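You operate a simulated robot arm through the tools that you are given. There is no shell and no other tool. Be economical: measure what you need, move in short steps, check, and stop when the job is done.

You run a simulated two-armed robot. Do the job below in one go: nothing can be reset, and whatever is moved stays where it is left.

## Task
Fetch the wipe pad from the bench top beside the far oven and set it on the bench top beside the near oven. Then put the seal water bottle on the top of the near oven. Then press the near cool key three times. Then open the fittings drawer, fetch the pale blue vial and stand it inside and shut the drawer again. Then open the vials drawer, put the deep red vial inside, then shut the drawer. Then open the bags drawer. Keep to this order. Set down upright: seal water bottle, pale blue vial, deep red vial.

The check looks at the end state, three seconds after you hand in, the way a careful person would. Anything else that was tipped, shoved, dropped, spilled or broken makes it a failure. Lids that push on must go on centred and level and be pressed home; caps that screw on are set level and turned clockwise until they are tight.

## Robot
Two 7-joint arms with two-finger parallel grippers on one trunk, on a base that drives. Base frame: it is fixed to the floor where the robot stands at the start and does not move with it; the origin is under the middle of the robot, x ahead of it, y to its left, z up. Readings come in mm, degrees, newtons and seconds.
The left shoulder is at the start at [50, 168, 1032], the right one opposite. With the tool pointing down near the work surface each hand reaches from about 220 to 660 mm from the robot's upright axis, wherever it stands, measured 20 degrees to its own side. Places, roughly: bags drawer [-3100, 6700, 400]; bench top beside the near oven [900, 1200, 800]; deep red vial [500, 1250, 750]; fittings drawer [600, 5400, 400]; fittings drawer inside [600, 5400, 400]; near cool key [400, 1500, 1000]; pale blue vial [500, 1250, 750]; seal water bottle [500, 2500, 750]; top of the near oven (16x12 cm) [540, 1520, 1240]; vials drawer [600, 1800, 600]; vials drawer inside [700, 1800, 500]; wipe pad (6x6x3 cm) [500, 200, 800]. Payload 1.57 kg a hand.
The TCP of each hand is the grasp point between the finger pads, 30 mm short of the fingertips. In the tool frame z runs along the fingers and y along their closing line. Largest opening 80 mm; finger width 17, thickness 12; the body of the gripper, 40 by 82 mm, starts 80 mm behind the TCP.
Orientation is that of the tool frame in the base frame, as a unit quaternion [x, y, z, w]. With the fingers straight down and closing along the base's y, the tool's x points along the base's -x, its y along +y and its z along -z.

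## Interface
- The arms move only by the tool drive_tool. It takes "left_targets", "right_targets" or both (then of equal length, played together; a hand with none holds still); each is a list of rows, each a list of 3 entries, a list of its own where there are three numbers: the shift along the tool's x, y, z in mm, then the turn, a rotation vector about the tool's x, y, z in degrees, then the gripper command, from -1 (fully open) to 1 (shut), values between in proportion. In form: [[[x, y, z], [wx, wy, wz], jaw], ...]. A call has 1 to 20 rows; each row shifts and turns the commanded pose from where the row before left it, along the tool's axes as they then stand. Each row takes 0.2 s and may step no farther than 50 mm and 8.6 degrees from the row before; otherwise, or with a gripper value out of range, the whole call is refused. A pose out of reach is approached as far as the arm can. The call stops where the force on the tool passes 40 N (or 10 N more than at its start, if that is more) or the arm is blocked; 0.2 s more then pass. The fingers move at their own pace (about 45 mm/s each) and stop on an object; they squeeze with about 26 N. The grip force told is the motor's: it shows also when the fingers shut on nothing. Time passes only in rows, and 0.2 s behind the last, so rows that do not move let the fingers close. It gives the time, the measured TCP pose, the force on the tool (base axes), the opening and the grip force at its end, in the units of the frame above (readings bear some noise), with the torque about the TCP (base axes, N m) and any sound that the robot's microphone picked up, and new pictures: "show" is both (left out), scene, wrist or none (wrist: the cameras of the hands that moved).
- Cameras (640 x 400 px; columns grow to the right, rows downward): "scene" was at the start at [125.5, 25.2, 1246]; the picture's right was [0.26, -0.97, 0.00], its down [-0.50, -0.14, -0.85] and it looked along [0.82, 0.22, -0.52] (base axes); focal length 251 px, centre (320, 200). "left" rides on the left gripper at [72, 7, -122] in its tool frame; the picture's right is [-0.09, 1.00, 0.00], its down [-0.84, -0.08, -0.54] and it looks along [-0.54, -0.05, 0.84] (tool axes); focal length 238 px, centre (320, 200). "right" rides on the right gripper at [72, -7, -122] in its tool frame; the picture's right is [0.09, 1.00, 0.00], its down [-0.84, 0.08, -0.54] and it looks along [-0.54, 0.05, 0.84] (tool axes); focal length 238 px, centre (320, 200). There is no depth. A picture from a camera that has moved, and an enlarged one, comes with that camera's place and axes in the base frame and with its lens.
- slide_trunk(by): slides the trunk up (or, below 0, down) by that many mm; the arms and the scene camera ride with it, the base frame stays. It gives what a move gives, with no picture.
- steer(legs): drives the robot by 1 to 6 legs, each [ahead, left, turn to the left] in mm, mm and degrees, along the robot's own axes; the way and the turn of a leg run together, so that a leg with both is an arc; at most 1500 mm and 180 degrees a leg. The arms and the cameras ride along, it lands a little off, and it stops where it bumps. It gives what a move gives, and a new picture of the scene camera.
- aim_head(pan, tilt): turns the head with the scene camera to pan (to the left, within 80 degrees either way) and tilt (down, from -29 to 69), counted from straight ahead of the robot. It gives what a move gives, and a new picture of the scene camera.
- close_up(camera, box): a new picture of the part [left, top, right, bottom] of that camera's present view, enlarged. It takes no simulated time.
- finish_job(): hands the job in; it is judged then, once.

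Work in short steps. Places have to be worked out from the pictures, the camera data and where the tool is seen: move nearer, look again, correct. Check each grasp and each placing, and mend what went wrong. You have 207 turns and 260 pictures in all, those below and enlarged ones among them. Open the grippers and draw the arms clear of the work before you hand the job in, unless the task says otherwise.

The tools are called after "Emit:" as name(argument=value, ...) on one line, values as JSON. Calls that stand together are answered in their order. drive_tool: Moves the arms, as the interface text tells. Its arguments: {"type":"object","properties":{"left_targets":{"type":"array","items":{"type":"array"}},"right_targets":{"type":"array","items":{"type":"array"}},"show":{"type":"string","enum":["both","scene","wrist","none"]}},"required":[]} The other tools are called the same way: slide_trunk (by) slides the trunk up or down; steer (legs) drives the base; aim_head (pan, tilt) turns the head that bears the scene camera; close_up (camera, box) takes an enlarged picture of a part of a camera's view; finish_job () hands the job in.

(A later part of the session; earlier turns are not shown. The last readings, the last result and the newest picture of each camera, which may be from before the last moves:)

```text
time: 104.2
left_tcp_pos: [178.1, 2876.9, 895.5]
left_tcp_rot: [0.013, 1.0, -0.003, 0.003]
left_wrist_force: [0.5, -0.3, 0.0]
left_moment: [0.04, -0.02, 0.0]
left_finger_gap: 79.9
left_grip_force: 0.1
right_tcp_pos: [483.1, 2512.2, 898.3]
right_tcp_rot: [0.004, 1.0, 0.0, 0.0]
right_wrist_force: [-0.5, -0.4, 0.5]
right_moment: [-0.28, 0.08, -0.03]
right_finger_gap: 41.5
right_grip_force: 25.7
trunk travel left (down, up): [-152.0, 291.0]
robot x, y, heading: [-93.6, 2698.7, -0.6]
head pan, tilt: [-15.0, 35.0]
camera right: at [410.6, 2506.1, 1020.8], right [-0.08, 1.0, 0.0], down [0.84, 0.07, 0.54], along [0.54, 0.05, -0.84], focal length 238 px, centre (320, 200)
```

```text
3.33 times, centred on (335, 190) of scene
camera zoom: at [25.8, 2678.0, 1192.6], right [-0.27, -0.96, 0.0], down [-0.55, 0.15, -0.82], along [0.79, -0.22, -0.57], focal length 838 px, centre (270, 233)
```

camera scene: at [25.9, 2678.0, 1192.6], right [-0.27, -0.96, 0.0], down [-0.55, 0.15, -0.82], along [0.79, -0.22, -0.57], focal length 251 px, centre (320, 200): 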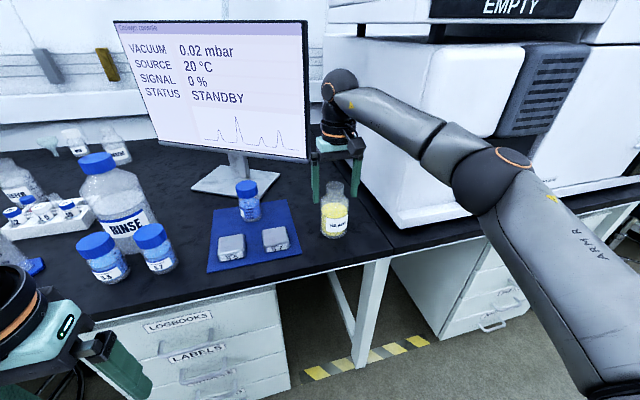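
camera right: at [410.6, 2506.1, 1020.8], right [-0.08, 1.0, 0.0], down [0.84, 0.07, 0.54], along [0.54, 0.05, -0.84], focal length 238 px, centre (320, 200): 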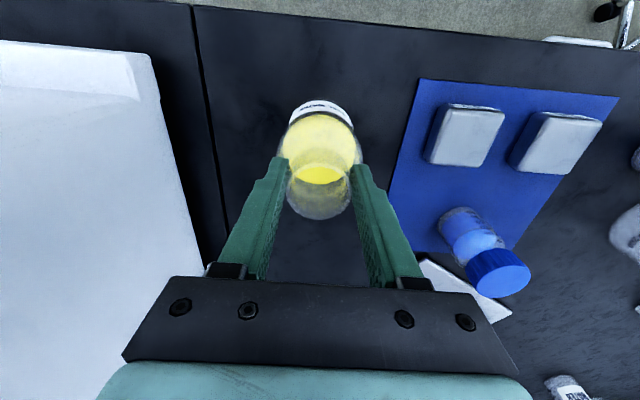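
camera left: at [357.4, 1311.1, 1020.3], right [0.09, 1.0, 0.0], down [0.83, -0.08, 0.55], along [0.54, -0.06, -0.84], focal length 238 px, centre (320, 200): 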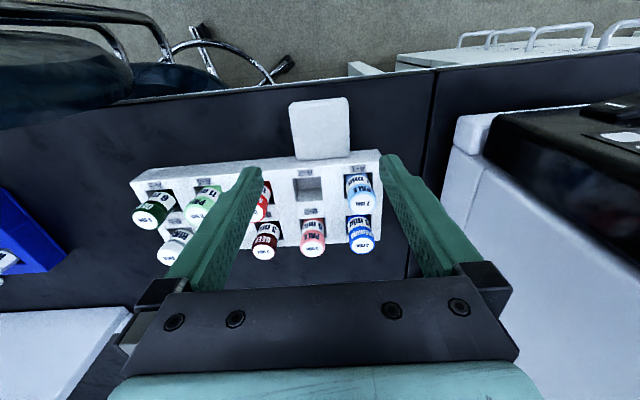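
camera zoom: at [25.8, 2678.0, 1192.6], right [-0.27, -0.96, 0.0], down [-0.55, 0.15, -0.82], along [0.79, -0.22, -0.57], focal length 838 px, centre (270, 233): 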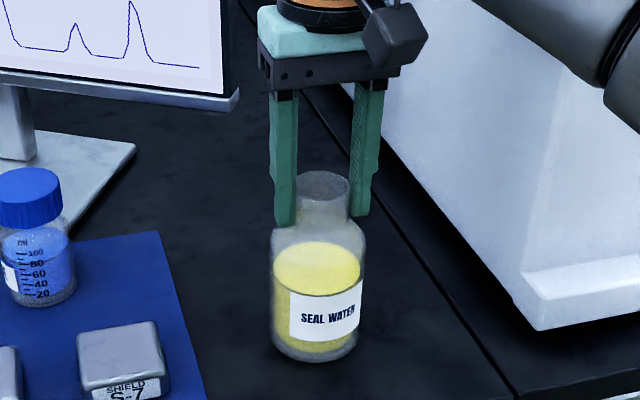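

Firm neck grip (41.5 mm), with the bottle bottom 148 mm below the TCP. I'll lift 50 mm slowly and check that it hangs straight.

Emit:
drive_tool(right_targets=[[[0, 0, -10], [0, 0, 0], 1], [[0, 0, -15], [0, 0, 0], 1], [[0, 0, -20], [0, 0, 0], 1], [[0, 0, -20], [0, 0, 0], 1], [[0, 0, 0], [0, 0, 0], 1]], show="scene")

```text
time: 105.4
left_tcp_pos: [178.6, 2876.2, 895.2]
left_tcp_rot: [0.013, 1.0, -0.003, 0.002]
left_wrist_force: [-0.4, -0.6, -0.6]
left_moment: [0.03, 0.01, 0.04]
left_finger_gap: 79.9
left_grip_force: 0.0
right_tcp_pos: [482.8, 2511.3, 961.7]
right_tcp_rot: [0.004, 1.0, 0.0, 0.0]
right_wrist_force: [-0.3, 0.1, -3.5]
right_moment: [-0.02, 0.01, 0.0]
right_finger_gap: 41.3
right_grip_force: 25.8
trunk travel left (down, up): [-152.0, 291.0]
robot x, y, heading: [-98.7, 2702.4, -0.7]
head pan, tilt: [-15.0, 35.0]
camera scene: at [26.2, 2677.9, 1192.5], right [-0.27, -0.96, 0.0], down [-0.55, 0.15, -0.82], along [0.79, -0.22, -0.57], focal length 251 px, centre (320, 200)
```

scene: 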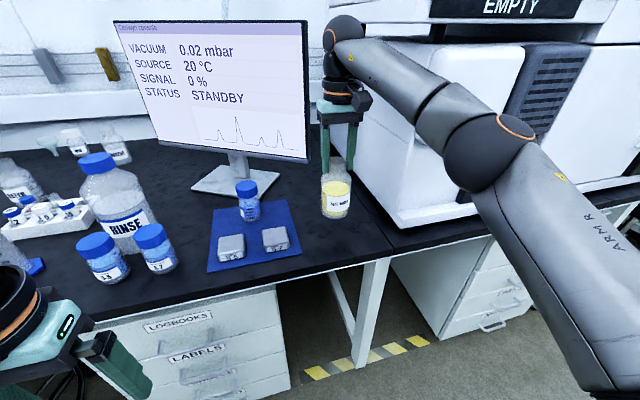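

The bottle hangs straight. I'll back off, go right to y≈1710, then raise the trunk to look at the oven top.

Emit:
steer(legs=[[-350, 0, 0], [0, -990, 0]])

Emit:
slide_trunk(by=280)

Emit:
aim_head(pan=-10, tilt=25)

```text
time: 116.6
left_tcp_pos: [-181.7, 1849.2, 894.9]
left_tcp_rot: [0.014, 1.0, -0.002, 0.002]
left_wrist_force: [0.1, 0.3, 0.5]
left_moment: [0.02, -0.03, -0.01]
left_finger_gap: 79.8
left_grip_force: 0.0
right_tcp_pos: [119.9, 1481.6, 962.0]
right_tcp_rot: [0.007, 1.0, 0.001, 0.0]
right_wrist_force: [-0.5, -0.3, -3.2]
right_moment: [0.02, 0.03, 0.01]
right_finger_gap: 41.3
right_grip_force: 26.1
trunk travel left (down, up): [-152.0, 291.0]
robot x, y, heading: [-461.3, 1672.6, -0.8]
head pan, tilt: [-15.0, 35.0]
camera scene: at [-335.3, 1650.8, 1192.5], right [-0.27, -0.96, 0.0], down [-0.55, 0.16, -0.82], along [0.79, -0.22, -0.57], focal length 251 px, centre (320, 200)
```

scene: 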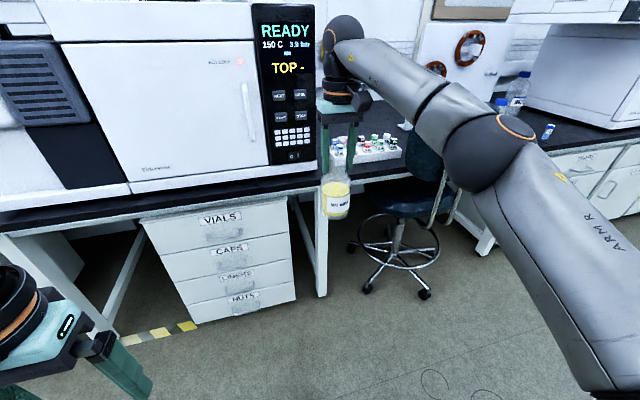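

```text
time: 119.4
left_tcp_pos: [-181.2, 1849.7, 1174.7]
left_tcp_rot: [0.015, 1.0, -0.003, 0.002]
left_wrist_force: [-0.5, 0.1, 0.8]
left_moment: [-0.01, -0.05, 0.02]
left_finger_gap: 80.1
left_grip_force: 0.1
right_tcp_pos: [119.1, 1481.2, 1241.8]
right_tcp_rot: [0.006, 1.0, 0.002, -0.001]
right_wrist_force: [0.7, 0.2, -4.2]
right_moment: [0.02, 0.01, -0.01]
right_finger_gap: 41.3
right_grip_force: 26.1
trunk travel left (down, up): [-432.0, 11.0]
robot x, y, heading: [-456.7, 1671.9, -0.6]
head pan, tilt: [-15.0, 35.0]
```

```text
time: 120.1
left_tcp_pos: [-181.9, 1848.8, 1174.7]
left_tcp_rot: [0.015, 1.0, -0.003, 0.001]
left_wrist_force: [0.2, 0.5, 0.5]
left_moment: [0.03, -0.06, 0.0]
left_finger_gap: 80.0
left_grip_force: 0.0
right_tcp_pos: [119.1, 1481.1, 1242.5]
right_tcp_rot: [0.007, 1.0, 0.0, 0.001]
right_wrist_force: [-0.3, -0.3, -3.7]
right_moment: [0.04, 0.01, 0.02]
right_finger_gap: 41.3
right_grip_force: 26.7
trunk travel left (down, up): [-432.0, 11.0]
robot x, y, heading: [-457.9, 1673.7, -0.8]
head pan, tilt: [-10.0, 25.0]
camera scene: at [-329.4, 1657.5, 1488.2], right [-0.19, -0.98, 0.0], down [-0.42, 0.08, -0.91], along [0.89, -0.17, -0.42], focal length 251 px, centre (320, 200)
```

scene: 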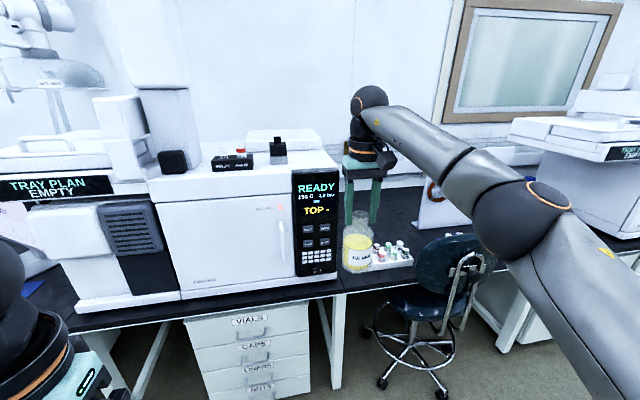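

Now the oven top is visible. I'll zoom in on its right front section.

Emit:
close_up(camera="scene", box=[200, 120, 360, 220])

```text
4.00 times, centred on (280, 170) of scene
camera zoom: at [-329.4, 1657.5, 1488.2], right [-0.19, -0.98, 0.0], down [-0.42, 0.08, -0.91], along [0.89, -0.17, -0.42], focal length 1005 px, centre (480, 320)
```

zoom: 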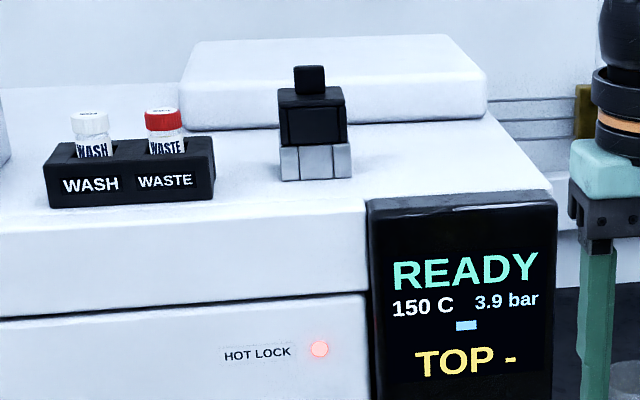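

The free patch on the oven top is y 1453–1605, x 435–690, z≈1240, clear of the black tower and the lid. I'll raise the trunk the last 10 mm, draw the bottle in and lift it to TCP z≈1415.

Emit:
slide_trunk(by=10)

Emit:
drive_tool(right_targets=[[[20, 0, 0], [0, 0, 0], 1], [[40, 0, 0], [0, 0, 0], 1], [[40, 0, 0], [0, 0, 0], 1], [[10, 0, -15], [0, 0, 0], 1], [[0, 0, -35], [0, 0, 0], 1], [[0, 0, -40], [0, 0, 0], 1], [[0, 0, -40], [0, 0, 0], 1], [[0, 0, -30], [0, 0, 0], 1], [[0, 0, 0], [0, 0, 0], 1]], show="wrist")

```text
time: 120.7
left_tcp_pos: [-181.0, 1848.4, 1184.9]
left_tcp_rot: [0.014, 1.0, -0.003, 0.002]
left_wrist_force: [0.5, 0.4, -0.6]
left_moment: [0.02, 0.01, 0.0]
left_finger_gap: 80.2
left_grip_force: 0.0
right_tcp_pos: [119.4, 1480.8, 1252.3]
right_tcp_rot: [0.007, 1.0, 0.001, 0.0]
right_wrist_force: [0.0, -0.2, -4.3]
right_moment: [-0.01, 0.04, 0.0]
right_finger_gap: 41.4
right_grip_force: 26.1
trunk travel left (down, up): [-442.0, 1.0]
robot x, y, heading: [-458.0, 1670.9, -0.8]
head pan, tilt: [-10.0, 25.0]
```

```text
time: 122.7
left_tcp_pos: [-180.8, 1848.9, 1185.1]
left_tcp_rot: [0.015, 1.0, -0.003, 0.002]
left_wrist_force: [-0.4, -0.6, -0.3]
left_moment: [-0.01, -0.02, -0.02]
left_finger_gap: 79.9
left_grip_force: 0.0
right_tcp_pos: [10.5, 1482.6, 1411.5]
right_tcp_rot: [0.006, 1.0, 0.0, 0.0]
right_wrist_force: [-0.1, -1.0, -3.5]
right_moment: [-0.02, 0.02, -0.01]
right_finger_gap: 41.4
right_grip_force: 26.0
trunk travel left (down, up): [-442.0, 1.0]
robot x, y, heading: [-456.8, 1674.8, -1.0]
head pan, tilt: [-10.0, 25.0]
camera right: at [-62.4, 1476.2, 1534.2], right [-0.08, 1.0, 0.0], down [0.84, 0.07, 0.54], along [0.54, 0.04, -0.84], focal length 238 px, centre (320, 200)
```

right: 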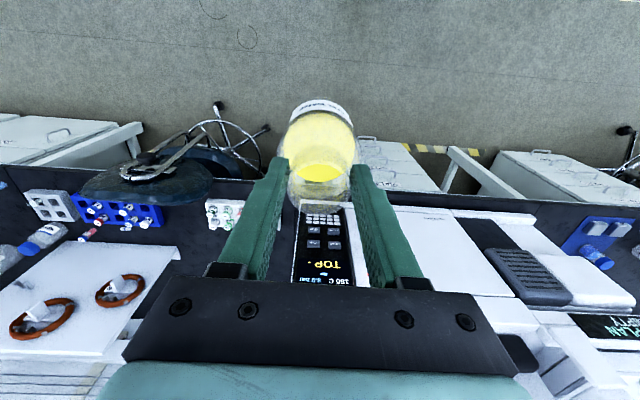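

The bottle is held at z 1411 (bottom ≈1263). I'll drive in part way and check the clearance over the oven's top edge.

Emit:
steer(legs=[[330, 50, 1]])

```text
time: 124.9
left_tcp_pos: [142.4, 1900.5, 1184.7]
left_tcp_rot: [0.008, 1.0, -0.003, 0.002]
left_wrist_force: [1.3, 0.2, 0.3]
left_moment: [0.02, 0.0, -0.01]
left_finger_gap: 79.8
left_grip_force: 0.1
right_tcp_pos: [338.8, 1536.7, 1411.6]
right_tcp_rot: [-0.001, 1.0, 0.0, 0.0]
right_wrist_force: [1.6, 0.3, -5.0]
right_moment: [0.0, 0.01, -0.01]
right_finger_gap: 41.3
right_grip_force: 25.9
trunk travel left (down, up): [-442.0, 1.0]
robot x, y, heading: [-131.2, 1725.9, 0.1]
head pan, tilt: [-10.0, 25.0]
camera scene: at [-2.8, 1707.1, 1498.3], right [-0.17, -0.98, 0.0], down [-0.42, 0.07, -0.91], along [0.89, -0.16, -0.42], focal length 251 px, centre (320, 200)
```

scene: 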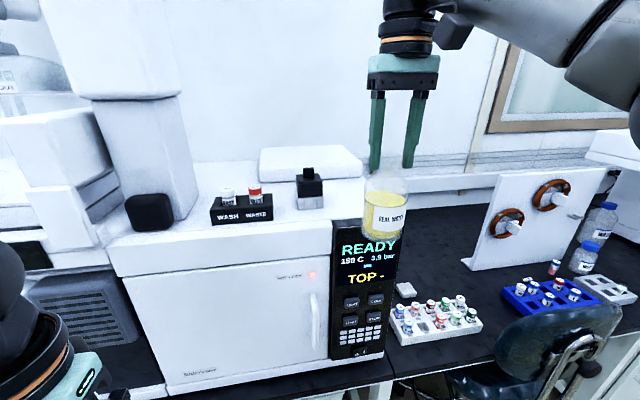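

The top edge computes to z≈1242, leaving about 20 mm under the bottle. I'll drive in another 180 mm and 14 mm to the right.

Emit:
steer(legs=[[180, -14, 0]])

Emit:
aim_head(pan=-15, tilt=35)

```text
time: 126.4
left_tcp_pos: [320.7, 1886.7, 1185.8]
left_tcp_rot: [0.008, 1.0, -0.002, 0.002]
left_wrist_force: [-0.1, 0.5, -0.2]
left_moment: [0.0, -0.05, 0.0]
left_finger_gap: 80.2
left_grip_force: 0.1
right_tcp_pos: [516.5, 1523.2, 1411.6]
right_tcp_rot: [0.0, 1.0, 0.001, 0.0]
right_wrist_force: [-0.1, 0.5, -3.8]
right_moment: [0.01, 0.07, 0.02]
right_finger_gap: 41.4
right_grip_force: 25.9
trunk travel left (down, up): [-442.0, 1.0]
robot x, y, heading: [46.1, 1709.6, 0.0]
head pan, tilt: [-10.0, 25.0]
camera scene: at [175.5, 1693.2, 1498.2], right [-0.17, -0.98, 0.0], down [-0.42, 0.07, -0.91], along [0.89, -0.16, -0.42], focal length 251 px, centre (320, 200)
```

scene: 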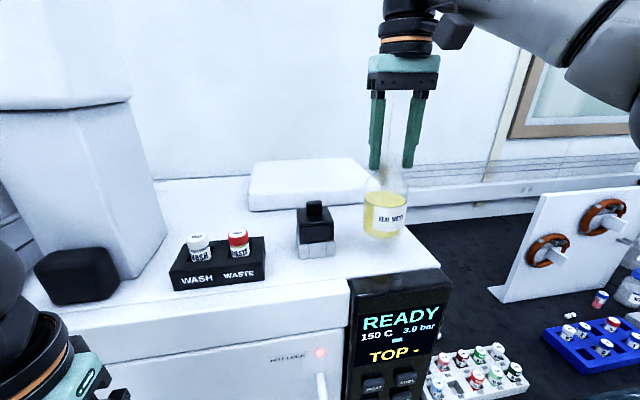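

```text
time: 127.1
left_tcp_pos: [319.4, 1888.3, 1185.5]
left_tcp_rot: [0.008, 1.0, -0.002, 0.002]
left_wrist_force: [-0.5, -0.3, 0.2]
left_moment: [-0.01, 0.0, 0.0]
left_finger_gap: 79.9
left_grip_force: 0.0
right_tcp_pos: [517.3, 1523.5, 1412.2]
right_tcp_rot: [0.0, 1.0, 0.001, -0.001]
right_wrist_force: [-0.7, 0.6, -3.5]
right_moment: [-0.01, 0.0, 0.02]
right_finger_gap: 41.4
right_grip_force: 25.6
trunk travel left (down, up): [-442.0, 1.0]
robot x, y, heading: [42.9, 1708.9, 0.2]
head pan, tilt: [-15.0, 35.0]
camera scene: at [168.9, 1686.5, 1482.6], right [-0.26, -0.97, 0.0], down [-0.55, 0.15, -0.82], along [0.79, -0.21, -0.57], focal length 251 px, centre (320, 200)
```

scene: 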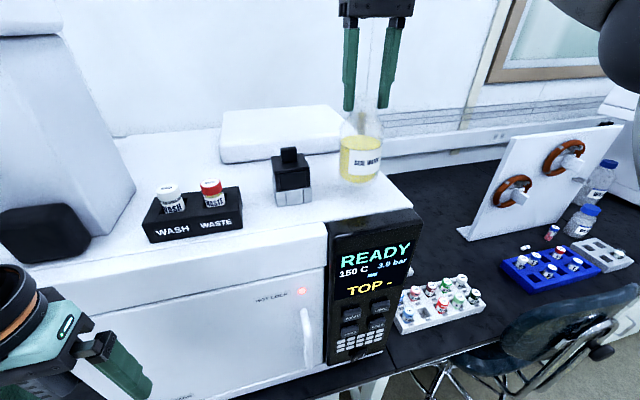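

The bottle is over the free patch. I'll move it 22 mm deeper and lower it to just above the surface.

Emit:
drive_tool(right_targets=[[[-11, 0, 0], [0, 0, 0], 1], [[-11, 0, 0], [0, 0, 0], 1], [[0, 0, 8], [0, 0, 0], 1], [[0, 0, 8], [0, 0, 0], 1], [[0, 0, 4], [0, 0, 0], 1], [[0, 0, 0], [0, 0, 0], 1]], show="scene")

Emit:
close_up(camera="scene", box=[260, 80, 420, 220])

```text
time: 128.5
left_tcp_pos: [321.0, 1887.0, 1184.2]
left_tcp_rot: [0.008, 1.0, -0.003, 0.001]
left_wrist_force: [-0.3, 0.4, -0.5]
left_moment: [-0.04, 0.01, -0.01]
left_finger_gap: 80.0
left_grip_force: 0.0
right_tcp_pos: [538.9, 1524.7, 1390.4]
right_tcp_rot: [-0.001, 1.0, 0.0, 0.0]
right_wrist_force: [0.3, -1.1, -3.6]
right_moment: [0.01, 0.01, -0.02]
right_finger_gap: 41.3
right_grip_force: 25.6
trunk travel left (down, up): [-442.0, 1.0]
robot x, y, heading: [45.3, 1705.8, 0.2]
head pan, tilt: [-15.0, 35.0]
camera scene: at [169.2, 1686.5, 1482.5], right [-0.26, -0.97, 0.0], down [-0.55, 0.15, -0.82], along [0.79, -0.21, -0.57], focal length 251 px, centre (320, 200)
```

scene: 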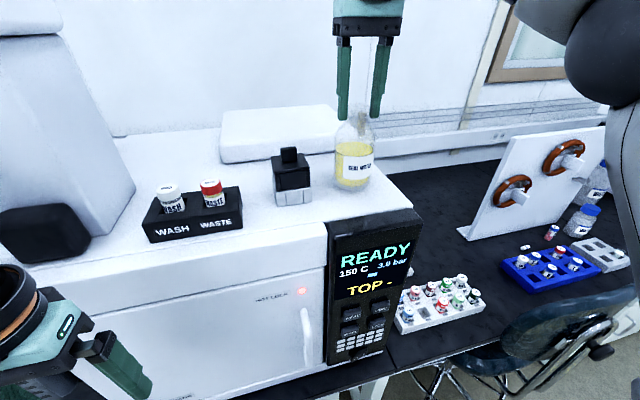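

```text
2.86 times, centred on (340, 150) of scene
camera zoom: at [169.2, 1686.5, 1482.5], right [-0.26, -0.97, 0.0], down [-0.55, 0.15, -0.82], along [0.79, -0.21, -0.57], focal length 718 px, centre (263, 343)
```

zoom: 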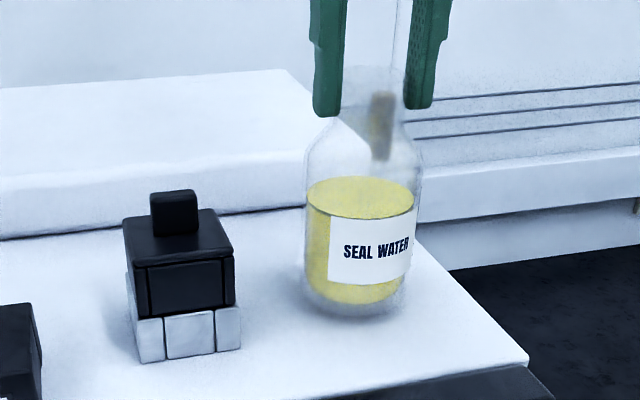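

It's still hanging a little above the surface. I'll lower in tiny steps and watch the force.

Emit:
drive_tool(right_targets=[[[0, 0, 2], [0, 0, 0], 1], [[0, 0, 1], [0, 0, 0], 1], [[0, 0, 0], [0, 0, 0], 1]], show="none")

Emit:
drive_tool(right_targets=[[[0, 0, 1.5], [0, 0, 0], 1], [[0, 0, 1], [0, 0, 0], 1], [[0, 0, 0], [0, 0, 0], 1]], show="none")

```text
time: 129.3
left_tcp_pos: [320.3, 1885.8, 1185.0]
left_tcp_rot: [0.007, 1.0, -0.002, 0.001]
left_wrist_force: [0.6, 0.3, 0.1]
left_moment: [0.0, 0.01, -0.01]
left_finger_gap: 80.2
left_grip_force: 0.1
right_tcp_pos: [538.7, 1523.6, 1388.1]
right_tcp_rot: [0.0, 1.0, 0.001, 0.0]
right_wrist_force: [0.0, -0.1, -2.9]
right_moment: [0.01, 0.0, -0.02]
right_finger_gap: 41.2
right_grip_force: 26.1
trunk travel left (down, up): [-442.0, 1.0]
robot x, y, heading: [45.7, 1705.3, -0.1]
head pan, tilt: [-15.0, 35.0]
```

```text
time: 130.1
left_tcp_pos: [319.9, 1885.7, 1185.1]
left_tcp_rot: [0.008, 1.0, -0.003, 0.003]
left_wrist_force: [0.3, 0.8, -0.2]
left_moment: [-0.01, -0.04, 0.01]
left_finger_gap: 79.9
left_grip_force: 0.1
right_tcp_pos: [538.0, 1523.0, 1386.1]
right_tcp_rot: [0.0, 1.0, 0.0, 0.0]
right_wrist_force: [0.6, -0.5, -4.2]
right_moment: [0.0, 0.0, 0.02]
right_finger_gap: 41.1
right_grip_force: 26.3
trunk travel left (down, up): [-442.0, 1.0]
robot x, y, heading: [43.2, 1703.4, -0.0]
head pan, tilt: [-15.0, 35.0]
```

Not touching yet, so I'll continue down in small steps.

Emit:
drive_tool(right_targets=[[[0, 0, 1.5], [0, 0, 0], 1], [[0, 0, 1.5], [0, 0, 0], 1], [[0, 0, 0], [0, 0, 0], 1]], show="none")

Emit:
drive_tool(right_targets=[[[0, 0, 1.5], [0, 0, 0], 1], [[0, 0, 1.5], [0, 0, 0], 1], [[0, 0, 0], [0, 0, 0], 1]], show="none")

Emit:
close_up(camera="scene", box=[260, 80, 420, 220])

```text
time: 130.9
left_tcp_pos: [320.7, 1886.8, 1184.9]
left_tcp_rot: [0.008, 1.0, -0.003, 0.002]
left_wrist_force: [-0.3, -0.1, -0.5]
left_moment: [-0.02, 0.01, 0.0]
left_finger_gap: 80.1
left_grip_force: 0.2
right_tcp_pos: [539.0, 1522.9, 1383.2]
right_tcp_rot: [0.0, 1.0, 0.0, 0.0]
right_wrist_force: [0.8, -0.5, -3.4]
right_moment: [-0.05, -0.05, 0.03]
right_finger_gap: 41.3
right_grip_force: 26.1
trunk travel left (down, up): [-442.0, 1.0]
robot x, y, heading: [45.9, 1703.6, 0.0]
head pan, tilt: [-15.0, 35.0]
```

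```text
time: 131.7
left_tcp_pos: [320.5, 1886.1, 1186.3]
left_tcp_rot: [0.008, 1.0, -0.003, 0.002]
left_wrist_force: [-0.1, -0.8, -0.5]
left_moment: [0.01, -0.01, 0.03]
left_finger_gap: 80.0
left_grip_force: 0.1
right_tcp_pos: [538.0, 1523.4, 1382.7]
right_tcp_rot: [0.001, 1.0, 0.001, 0.002]
right_wrist_force: [3.5, -0.5, 14.8]
right_moment: [-0.27, -0.26, 0.01]
right_finger_gap: 41.7
right_grip_force: 25.9
trunk travel left (down, up): [-442.0, 1.0]
robot x, y, heading: [45.7, 1706.5, 0.1]
head pan, tilt: [-15.0, 35.0]
```

```text
2.86 times, centred on (340, 150) of scene
camera zoom: at [168.0, 1687.0, 1482.9], right [-0.26, -0.97, 0.0], down [-0.55, 0.15, -0.82], along [0.79, -0.21, -0.57], focal length 718 px, centre (263, 343)
```

zoom: 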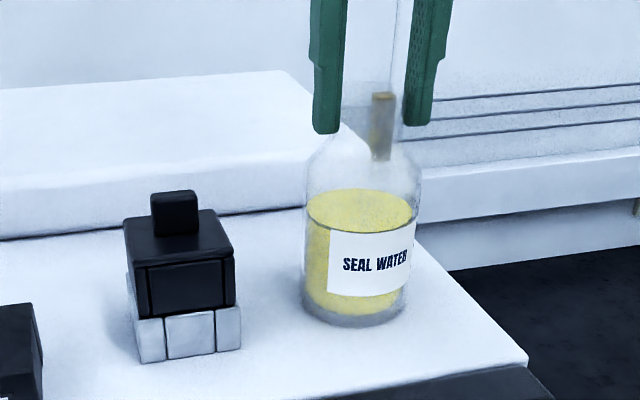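

Contact: the bottle now bears on the top (about +15 N). I'll ease up 1 mm, open and raise straight up.

Emit:
drive_tool(right_targets=[[[0, 0, -1], [0, 0, 0], 1], [[0, 0, 0], [0, 0, 0], 0.3], [[0, 0, 0], [0, 0, 0], -0.5], [[0, 0, 0], [0, 0, 0], -1], [[0, 0, 0], [0, 0, 0], -1], [[0, 0, -20], [0, 0, 0], -1], [[0, 0, -30], [0, 0, 0], -1]])

```text
time: 133.3
left_tcp_pos: [320.1, 1887.8, 1185.5]
left_tcp_rot: [0.007, 1.0, -0.002, 0.003]
left_wrist_force: [-0.5, 0.0, 0.1]
left_moment: [0.01, 0.0, 0.02]
left_finger_gap: 80.0
left_grip_force: 0.1
right_tcp_pos: [533.0, 1522.7, 1425.4]
right_tcp_rot: [-0.003, 1.0, 0.001, 0.003]
right_wrist_force: [0.0, 0.1, -0.3]
right_moment: [0.01, -0.02, 0.02]
right_finger_gap: 79.9
right_grip_force: 0.1
right hand out of reach, approached as far as the arm can: row 7
trunk travel left (down, up): [-442.0, 1.0]
robot x, y, heading: [44.2, 1707.5, -0.0]
head pan, tilt: [-15.0, 35.0]
camera scene: at [168.2, 1687.0, 1482.6], right [-0.26, -0.97, 0.0], down [-0.55, 0.15, -0.82], along [0.79, -0.21, -0.57], focal length 251 px, centre (320, 200)
camera right: at [459.3, 1515.9, 1547.7], right [-0.1, 1.0, 0.0], down [0.83, 0.08, 0.55], along [0.54, 0.05, -0.84], focal length 238 px, centre (320, 200)
```

scene: 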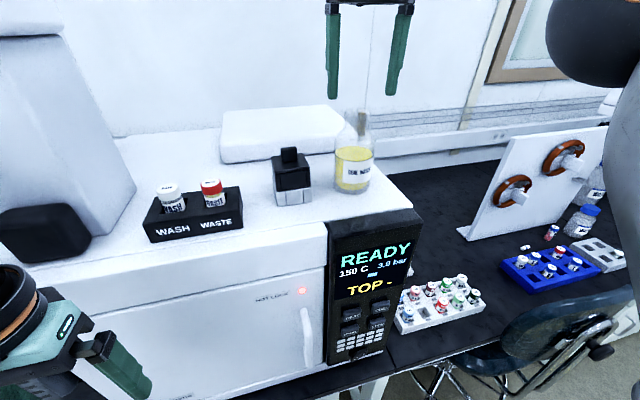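
right: 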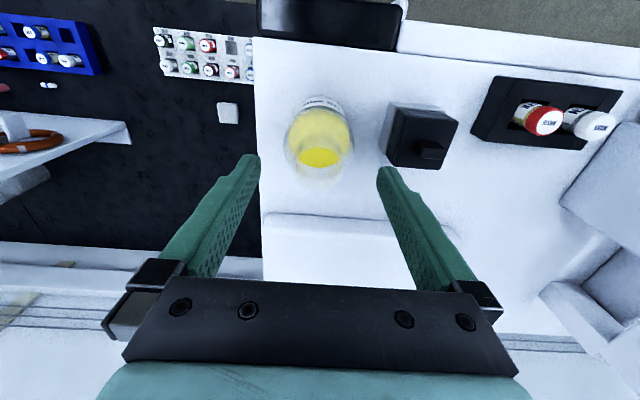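

The bottle stands upright on the oven top. Next the COOL key (about [440, 1505, 1006]): I'll back off, lower the trunk, then pitch the right hand to point forward for a clean press.

Emit:
steer(legs=[[-350, 0, 0]])

Emit:
slide_trunk(by=-250)

Emit:
drive_tool(right_targets=[[[0, 0, 45], [0, -8.2, 0], 0], [[0, 0, 20], [0, -8.2, 0], 1], [[0, 0, 0], [0, -8.2, 0], 1], [[0, 0, 0], [0, -8.2, 0], 1], [[0, 0, 0], [0, -8.2, 0], 1], [[0, 0, 0], [0, -8.2, 0], 1], [[0, 0, 0], [0, -8.2, 0], 1], [[0, 0, 0], [0, -8.2, 0], 1], [[0, 0, 0], [0, -8.2, 0], 1], [[0, 0, 0], [0, -8.2, 0], 1], [[0, 0, 0], [0, -8.2, 0], 1], [[0, 0, 0], [0, 0, 0], 1]])

```text
time: 135.6
left_tcp_pos: [-27.3, 1886.0, 1186.0]
left_tcp_rot: [0.011, 1.0, -0.002, 0.003]
left_wrist_force: [0.7, -0.7, -0.5]
left_moment: [0.01, 0.02, -0.03]
left_finger_gap: 80.1
left_grip_force: 0.1
right_tcp_pos: [184.0, 1519.5, 1424.2]
right_tcp_rot: [0.002, 1.0, 0.001, 0.001]
right_wrist_force: [-0.3, -0.1, -0.2]
right_moment: [0.01, -0.01, 0.0]
right_finger_gap: 79.8
right_grip_force: 0.0
trunk travel left (down, up): [-442.0, 1.0]
robot x, y, heading: [-304.2, 1706.6, -0.2]
head pan, tilt: [-15.0, 35.0]
camera scene: at [-180.0, 1686.8, 1482.6], right [-0.26, -0.96, 0.0], down [-0.55, 0.15, -0.82], along [0.79, -0.22, -0.57], focal length 251 px, centre (320, 200)
```

scene: 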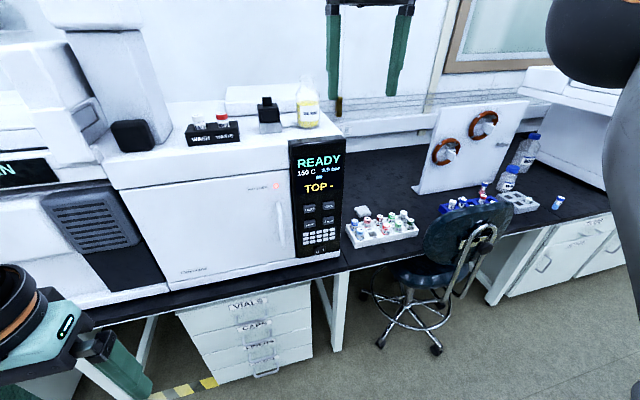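

```text
time: 138.2
left_tcp_pos: [-27.6, 1886.3, 935.2]
left_tcp_rot: [0.01, 1.0, -0.003, 0.003]
left_wrist_force: [-0.1, -0.3, -0.3]
left_moment: [0.03, -0.01, 0.02]
left_finger_gap: 80.2
left_grip_force: 0.1
right_tcp_pos: [185.0, 1520.1, 1173.9]
right_tcp_rot: [0.001, 1.0, 0.0, 0.001]
right_wrist_force: [-0.6, 0.2, -0.4]
right_moment: [-0.01, 0.03, 0.0]
right_finger_gap: 79.8
right_grip_force: 0.0
trunk travel left (down, up): [-192.0, 251.0]
robot x, y, heading: [-303.7, 1712.1, -0.2]
head pan, tilt: [-15.0, 35.0]
```

```text
time: 140.8
left_tcp_pos: [-27.7, 1885.9, 935.6]
left_tcp_rot: [0.01, 1.0, -0.002, 0.003]
left_wrist_force: [0.2, 1.0, -0.7]
left_moment: [0.02, -0.04, 0.0]
left_finger_gap: 80.1
left_grip_force: 0.1
right_tcp_pos: [188.2, 1520.6, 1109.3]
right_tcp_rot: [0.002, 0.705, -0.001, 0.709]
right_wrist_force: [-0.3, 0.1, -0.6]
right_moment: [0.02, -0.02, 0.0]
right_finger_gap: 0.0
right_grip_force: 22.0
trunk travel left (down, up): [-192.0, 251.0]
robot x, y, heading: [-300.5, 1705.2, -0.5]
head pan, tilt: [-15.0, 35.0]
camera scene: at [-179.5, 1686.8, 1232.6], right [-0.26, -0.96, 0.0], down [-0.55, 0.15, -0.82], along [0.79, -0.22, -0.57], focal length 251 px, centre (320, 200)
camera right: at [65.4, 1514.7, 1037.1], right [0.0, 1.0, -0.09], down [-0.55, 0.08, 0.83], along [0.84, 0.05, 0.55], focal length 238 px, centre (320, 200)
```

scene: 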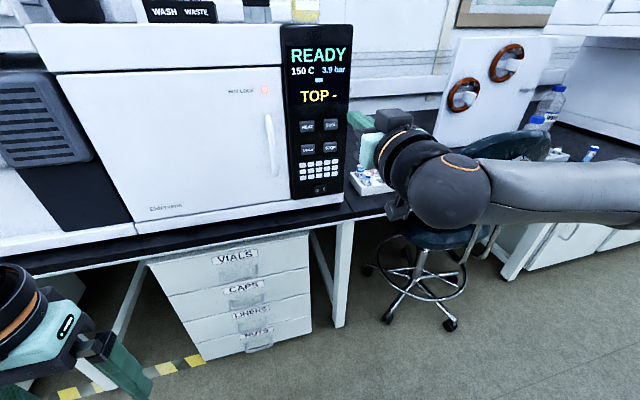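
right: 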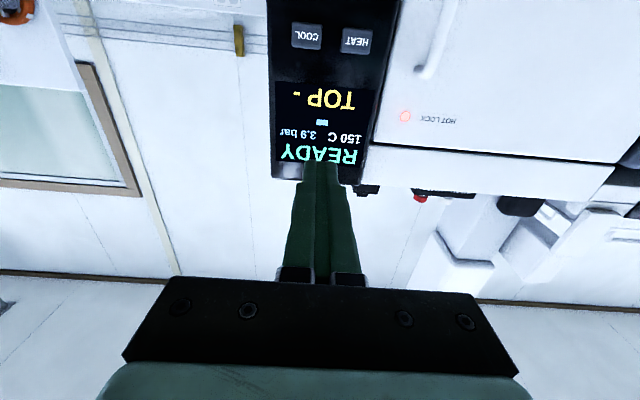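

The tool now points at the oven. I'll zoom on the keys to refine the COOL key's place.

Emit:
close_up(camera="scene", box=[280, 20, 360, 200])

Emit:
close_up(camera="right", box=[260, 0, 420, 100])

```text
2.22 times, centred on (320, 110) of scene
camera zoom: at [-179.5, 1686.8, 1232.6], right [-0.26, -0.96, 0.0], down [-0.55, 0.15, -0.82], along [0.79, -0.22, -0.57], focal length 558 px, centre (320, 400)
```

zoom: 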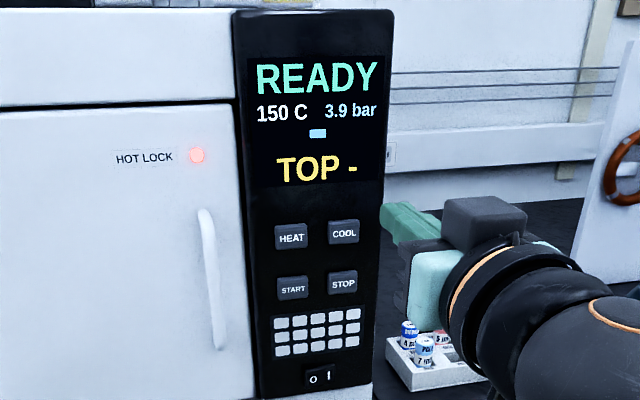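

```text
4.00 times, centred on (340, 50) of right
camera zoom: at [65.4, 1514.7, 1037.1], right [0.0, 1.0, -0.09], down [-0.55, 0.08, 0.83], along [0.84, 0.05, 0.55], focal length 953 px, centre (240, 800)
```

zoom: 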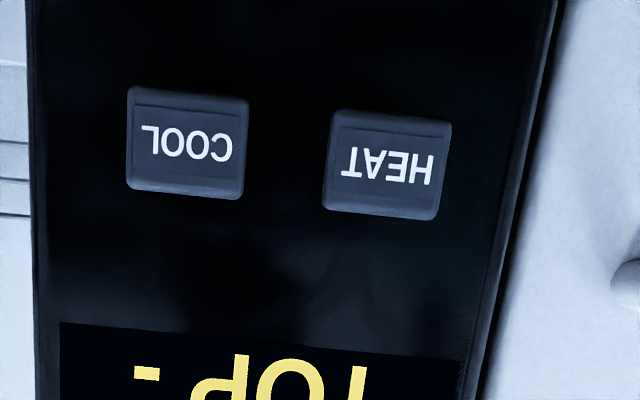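

Both views agree on the COOL key face near [410, 1497, 1032]. I'll align the fingertips with it, keeping well back, then check.

Emit:
drive_tool(right_targets=[[[39, -12, 0], [0, 0, 0], 1], [[38, -12, 0], [0, 0, 0], 1], [[0, 0, 45], [0, 0, 0], 1], [[0, 0, 45], [0, 0, 0], 1], [[0, 0, 0], [0, 0, 0], 1]])

```text
time: 141.9
left_tcp_pos: [-28.2, 1887.5, 934.6]
left_tcp_rot: [0.011, 1.0, -0.002, 0.003]
left_wrist_force: [0.3, 0.8, -0.4]
left_moment: [0.0, 0.01, -0.04]
left_finger_gap: 79.9
left_grip_force: 0.1
right_tcp_pos: [276.3, 1508.6, 1096.5]
right_tcp_rot: [0.002, 0.706, -0.002, 0.708]
right_wrist_force: [-0.2, -0.6, 0.1]
right_moment: [-0.01, 0.01, 0.02]
right_finger_gap: 0.0
right_grip_force: 21.5
right hand out of reach, approached as far as the arm can: row 1, 2, 4
trunk travel left (down, up): [-192.0, 251.0]
robot x, y, heading: [-301.6, 1709.5, -0.3]
head pan, tilt: [-15.0, 35.0]
camera scene: at [-179.8, 1687.4, 1232.7], right [-0.26, -0.96, 0.0], down [-0.55, 0.15, -0.82], along [0.79, -0.22, -0.57], focal length 251 px, centre (320, 200)
camera right: at [152.2, 1503.3, 1025.0], right [0.01, 1.0, -0.09], down [-0.54, 0.08, 0.83], along [0.84, 0.04, 0.54], focal length 238 px, centre (320, 200)
```

scene: 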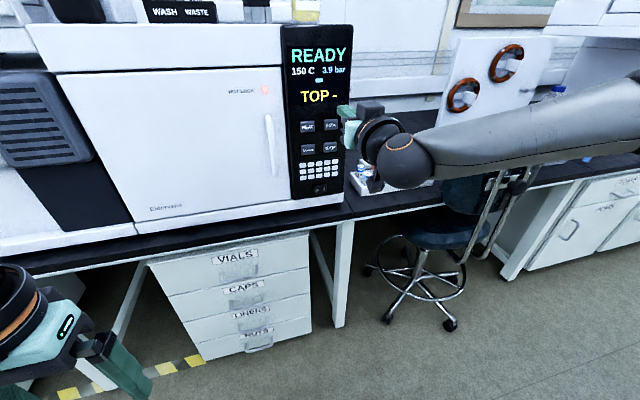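
right: 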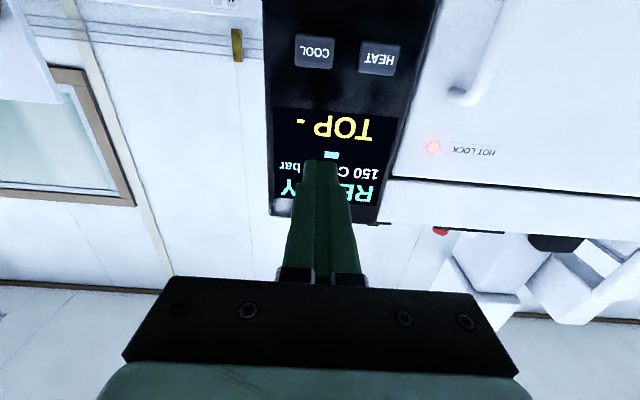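

The arm can't go lower here, so I'll use the trunk (−66 mm) and base. The key refines to [410, 1496, 1030]; I'll bring the tips to about 20 mm short of it.

Emit:
slide_trunk(by=-66)

Emit:
steer(legs=[[78, -12, 0]])

Emit:
drive_tool(right_targets=[[[0, 0, 0], [0, 0, 0], 1]], show="wrist")

```text
time: 143.0
left_tcp_pos: [-27.2, 1886.9, 869.6]
left_tcp_rot: [0.01, 1.0, -0.003, 0.003]
left_wrist_force: [0.2, 0.0, -0.6]
left_moment: [0.01, -0.01, -0.02]
left_finger_gap: 80.1
left_grip_force: 0.0
right_tcp_pos: [273.8, 1509.4, 1029.9]
right_tcp_rot: [0.003, 0.706, -0.002, 0.709]
right_wrist_force: [0.1, 0.0, -0.3]
right_moment: [-0.03, -0.03, 0.02]
right_finger_gap: 0.0
right_grip_force: 21.4
trunk travel left (down, up): [-126.0, 317.0]
robot x, y, heading: [-305.4, 1706.4, -0.3]
head pan, tilt: [-15.0, 35.0]
```

```text
time: 144.1
left_tcp_pos: [48.2, 1873.2, 868.7]
left_tcp_rot: [0.01, 1.0, -0.002, 0.002]
left_wrist_force: [-0.6, -0.2, 0.1]
left_moment: [0.0, 0.01, -0.01]
left_finger_gap: 80.1
left_grip_force: 0.0
right_tcp_pos: [351.3, 1494.4, 1029.6]
right_tcp_rot: [0.004, 0.706, -0.003, 0.708]
right_wrist_force: [0.5, 1.1, -0.6]
right_moment: [0.02, 0.0, 0.01]
right_finger_gap: 0.0
right_grip_force: 21.0
trunk travel left (down, up): [-126.0, 317.0]
robot x, y, heading: [-225.0, 1694.6, -0.1]
head pan, tilt: [-15.0, 35.0]
camera scene: at [-103.9, 1674.2, 1166.5], right [-0.26, -0.96, 0.0], down [-0.55, 0.15, -0.82], along [0.79, -0.22, -0.57], focal length 251 px, centre (320, 200)
```

scene: 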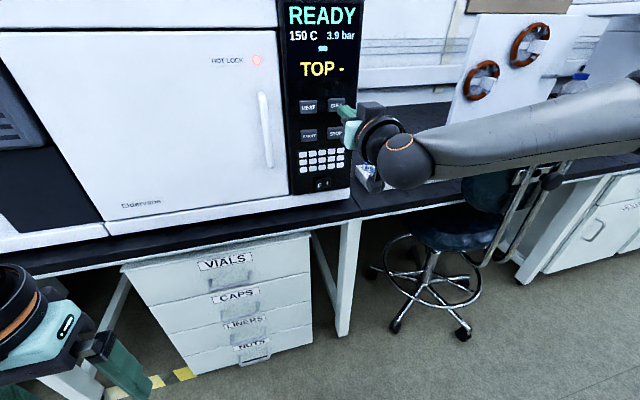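

```text
time: 144.4
left_tcp_pos: [49.8, 1874.3, 868.9]
left_tcp_rot: [0.011, 1.0, -0.003, 0.002]
left_wrist_force: [0.0, 0.5, 0.0]
left_moment: [-0.04, -0.02, 0.0]
left_finger_gap: 79.9
left_grip_force: 0.1
right_tcp_pos: [350.1, 1495.0, 1030.1]
right_tcp_rot: [0.004, 0.705, -0.003, 0.709]
right_wrist_force: [-0.2, 0.4, 0.4]
right_moment: [-0.01, 0.03, -0.01]
right_finger_gap: 0.0
right_grip_force: 21.7
trunk travel left (down, up): [-126.0, 317.0]
robot x, y, heading: [-228.6, 1695.6, -0.1]
head pan, tilt: [-15.0, 35.0]
camera right: at [227.5, 1490.1, 958.5], right [0.01, 1.0, -0.09], down [-0.54, 0.08, 0.84], along [0.84, 0.04, 0.54], focal length 238 px, centre (320, 200)
```

right: 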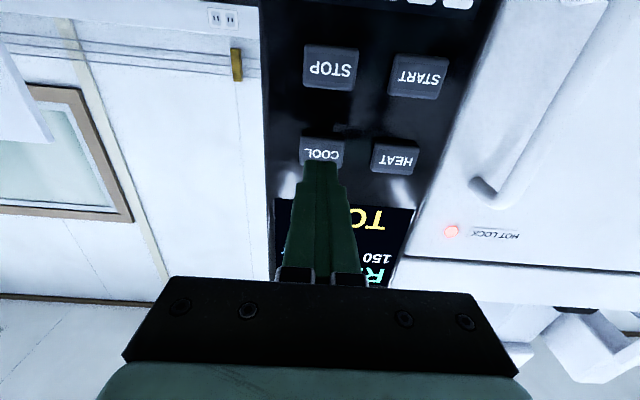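

The tip is dead centre in front of COOL, about 30 mm away. I'll creep forward until it clicks, then retreat.

Emit:
drive_tool(right_targets=[[[0, 0, 12], [0, 0, 0], 1], [[0, 0, 10], [0, 0, 0], 1], [[0, 0, 2], [0, 0, 0], 1], [[0, 0, 2], [0, 0, 0], 1], [[0, 0, 2], [0, 0, 0], 1]], show="none")

```text
time: 145.7
left_tcp_pos: [48.9, 1874.6, 869.2]
left_tcp_rot: [0.011, 1.0, -0.002, 0.003]
left_wrist_force: [0.6, 0.4, 0.3]
left_moment: [0.0, 0.02, -0.01]
left_finger_gap: 80.0
left_grip_force: 0.1
right_tcp_pos: [377.2, 1496.5, 1030.6]
right_tcp_rot: [0.005, 0.708, -0.004, 0.706]
right_wrist_force: [0.1, 0.3, -0.5]
right_moment: [0.01, 0.0, 0.01]
right_finger_gap: 0.3
right_grip_force: 21.3
trunk travel left (down, up): [-126.0, 317.0]
robot x, y, heading: [-231.3, 1697.8, -0.1]
head pan, tilt: [-15.0, 35.0]
```

No contact yet at tip x≈407. I'll continue in 2 mm steps.

Emit:
drive_tool(right_targets=[[[0, 0, 2], [0, 0, 0], 1], [[0, 0, 2], [0, 0, 0], 1], [[0, 0, 0], [0, 0, 0], 1]], show="wrist")

```text
time: 146.4
left_tcp_pos: [48.8, 1873.7, 869.0]
left_tcp_rot: [0.011, 1.0, -0.003, 0.003]
left_wrist_force: [0.5, -0.9, -0.9]
left_moment: [0.01, -0.01, 0.02]
left_finger_gap: 80.1
left_grip_force: 0.1
right_tcp_pos: [382.0, 1496.2, 1029.6]
right_tcp_rot: [0.006, 0.708, -0.005, 0.706]
right_wrist_force: [-1.5, -1.8, -0.1]
right_moment: [0.02, -0.02, -0.03]
right_finger_gap: 0.1
right_grip_force: 20.8
trunk travel left (down, up): [-126.0, 317.0]
robot x, y, heading: [-231.1, 1692.9, -0.2]
head pan, tilt: [-15.0, 35.0]
heard: click
camera right: at [258.4, 1491.4, 959.8], right [0.01, 1.0, -0.09], down [-0.54, 0.08, 0.84], along [0.84, 0.04, 0.54], focal length 238 px, centre (320, 200)
```

right: 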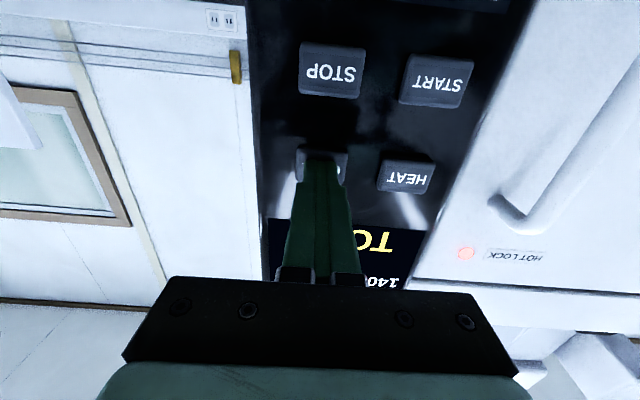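

Click, and the display dropped to 140, so COOL registers and the earlier accidental click wasn't this key. I'll release and press a second time.

Emit:
drive_tool(right_targets=[[[0, 0, -8], [0, 0, 0], 1], [[0, 0, -6], [0, 0, 0], 1], [[0, 0, 0], [0, 0, 0], 1], [[0, 0, 6], [0, 0, 0], 1], [[0, 0, 4], [0, 0, 0], 1], [[0, 0, 2], [0, 0, 0], 1], [[0, 0, 2], [0, 0, 0], 1], [[0, 0, 0], [0, 0, 0], 1]], show="wrist")

```text
time: 148.2
left_tcp_pos: [46.9, 1873.1, 869.1]
left_tcp_rot: [0.01, 1.0, -0.002, 0.003]
left_wrist_force: [0.2, 0.2, 0.3]
left_moment: [0.0, 0.03, -0.01]
left_finger_gap: 80.3
left_grip_force: 0.0
right_tcp_pos: [381.6, 1497.0, 1031.3]
right_tcp_rot: [0.006, 0.708, -0.004, 0.706]
right_wrist_force: [-2.4, -1.1, 0.0]
right_moment: [0.02, -0.01, 0.02]
right_finger_gap: 0.0
right_grip_force: 21.6
trunk travel left (down, up): [-126.0, 317.0]
robot x, y, heading: [-226.7, 1692.3, -0.3]
head pan, tilt: [-15.0, 35.0]
heard: click
camera right: at [258.6, 1491.0, 960.0], right [0.01, 1.0, -0.09], down [-0.54, 0.08, 0.84], along [0.84, 0.04, 0.54], focal length 238 px, centre (320, 200)
```

right: 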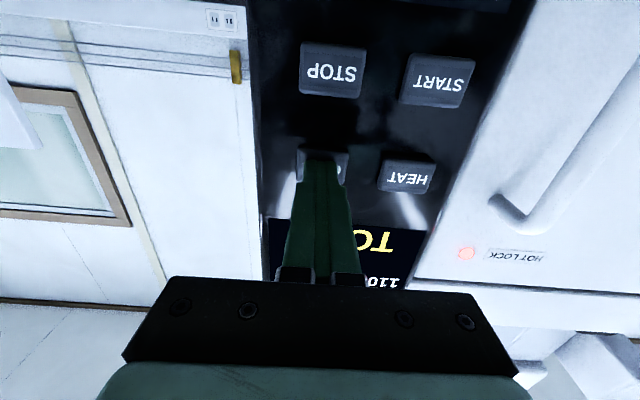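

The display now seems to read 110. I'll retreat and read it before pressing again.

Emit:
drive_tool(right_targets=[[[0, 0, -8], [0, 0, 0], 1], [[0, 0, -6], [0, 0, 0], 1], [[0, 0, 0], [0, 0, 0], 1]], show="scene")

Emit:
close_up(camera="scene", box=[280, 0, 370, 90])

```text
time: 149.1
left_tcp_pos: [48.6, 1874.1, 869.7]
left_tcp_rot: [0.01, 1.0, -0.002, 0.003]
left_wrist_force: [0.0, -0.5, -0.5]
left_moment: [-0.03, -0.01, 0.01]
left_finger_gap: 80.1
left_grip_force: 0.1
right_tcp_pos: [368.5, 1495.2, 1030.3]
right_tcp_rot: [0.003, 0.707, -0.002, 0.707]
right_wrist_force: [-0.7, -0.9, -0.4]
right_moment: [0.04, 0.01, -0.01]
right_finger_gap: 0.1
right_grip_force: 21.1
trunk travel left (down, up): [-126.0, 317.0]
robot x, y, heading: [-226.9, 1696.0, 0.2]
head pan, tilt: [-15.0, 35.0]
camera scene: at [-104.0, 1674.1, 1166.6], right [-0.26, -0.96, 0.0], down [-0.55, 0.15, -0.82], along [0.79, -0.22, -0.57], focal length 251 px, centre (320, 200)
```

scene: 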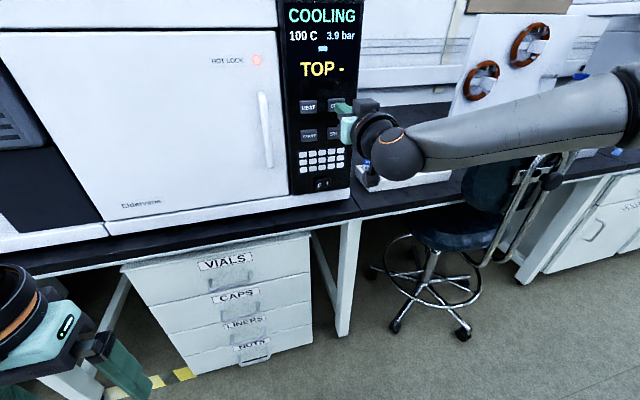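

```text
4.44 times, centred on (325, 45) of scene
camera zoom: at [-104.0, 1674.1, 1166.6], right [-0.26, -0.96, 0.0], down [-0.55, 0.15, -0.82], along [0.79, -0.22, -0.57], focal length 1117 px, centre (298, 889)
```

zoom: 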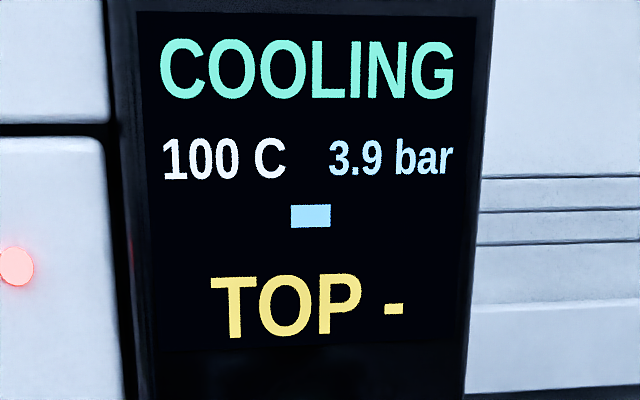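

It's in COOLING and the temperature is ramping by itself. Two clicks so far; now the third press.

Emit:
drive_tool(right_targets=[[[0, 0, 6], [0, 0, 0], 1], [[0, 0, 4], [0, 0, 0], 1], [[0, 0, 2], [0, 0, 0], 1], [[0, 0, 2], [0, 0, 0], 1], [[0, 0, 0], [0, 0, 0], 1]], show="none")

```text
time: 150.2
left_tcp_pos: [47.8, 1874.2, 868.8]
left_tcp_rot: [0.011, 1.0, -0.002, 0.002]
left_wrist_force: [-0.3, 0.6, 0.9]
left_moment: [-0.02, -0.01, -0.01]
left_finger_gap: 80.0
left_grip_force: 0.1
right_tcp_pos: [381.5, 1492.2, 1033.0]
right_tcp_rot: [0.004, 0.707, -0.003, 0.707]
right_wrist_force: [-1.4, -1.0, 0.8]
right_moment: [0.0, -0.04, -0.01]
right_finger_gap: 0.0
right_grip_force: 21.0
right hand out of reach, approached as far as the arm can: row 1
trunk travel left (down, up): [-126.0, 317.0]
robot x, y, heading: [-229.5, 1694.3, -0.3]
head pan, tilt: [-15.0, 35.0]
heard: click
```

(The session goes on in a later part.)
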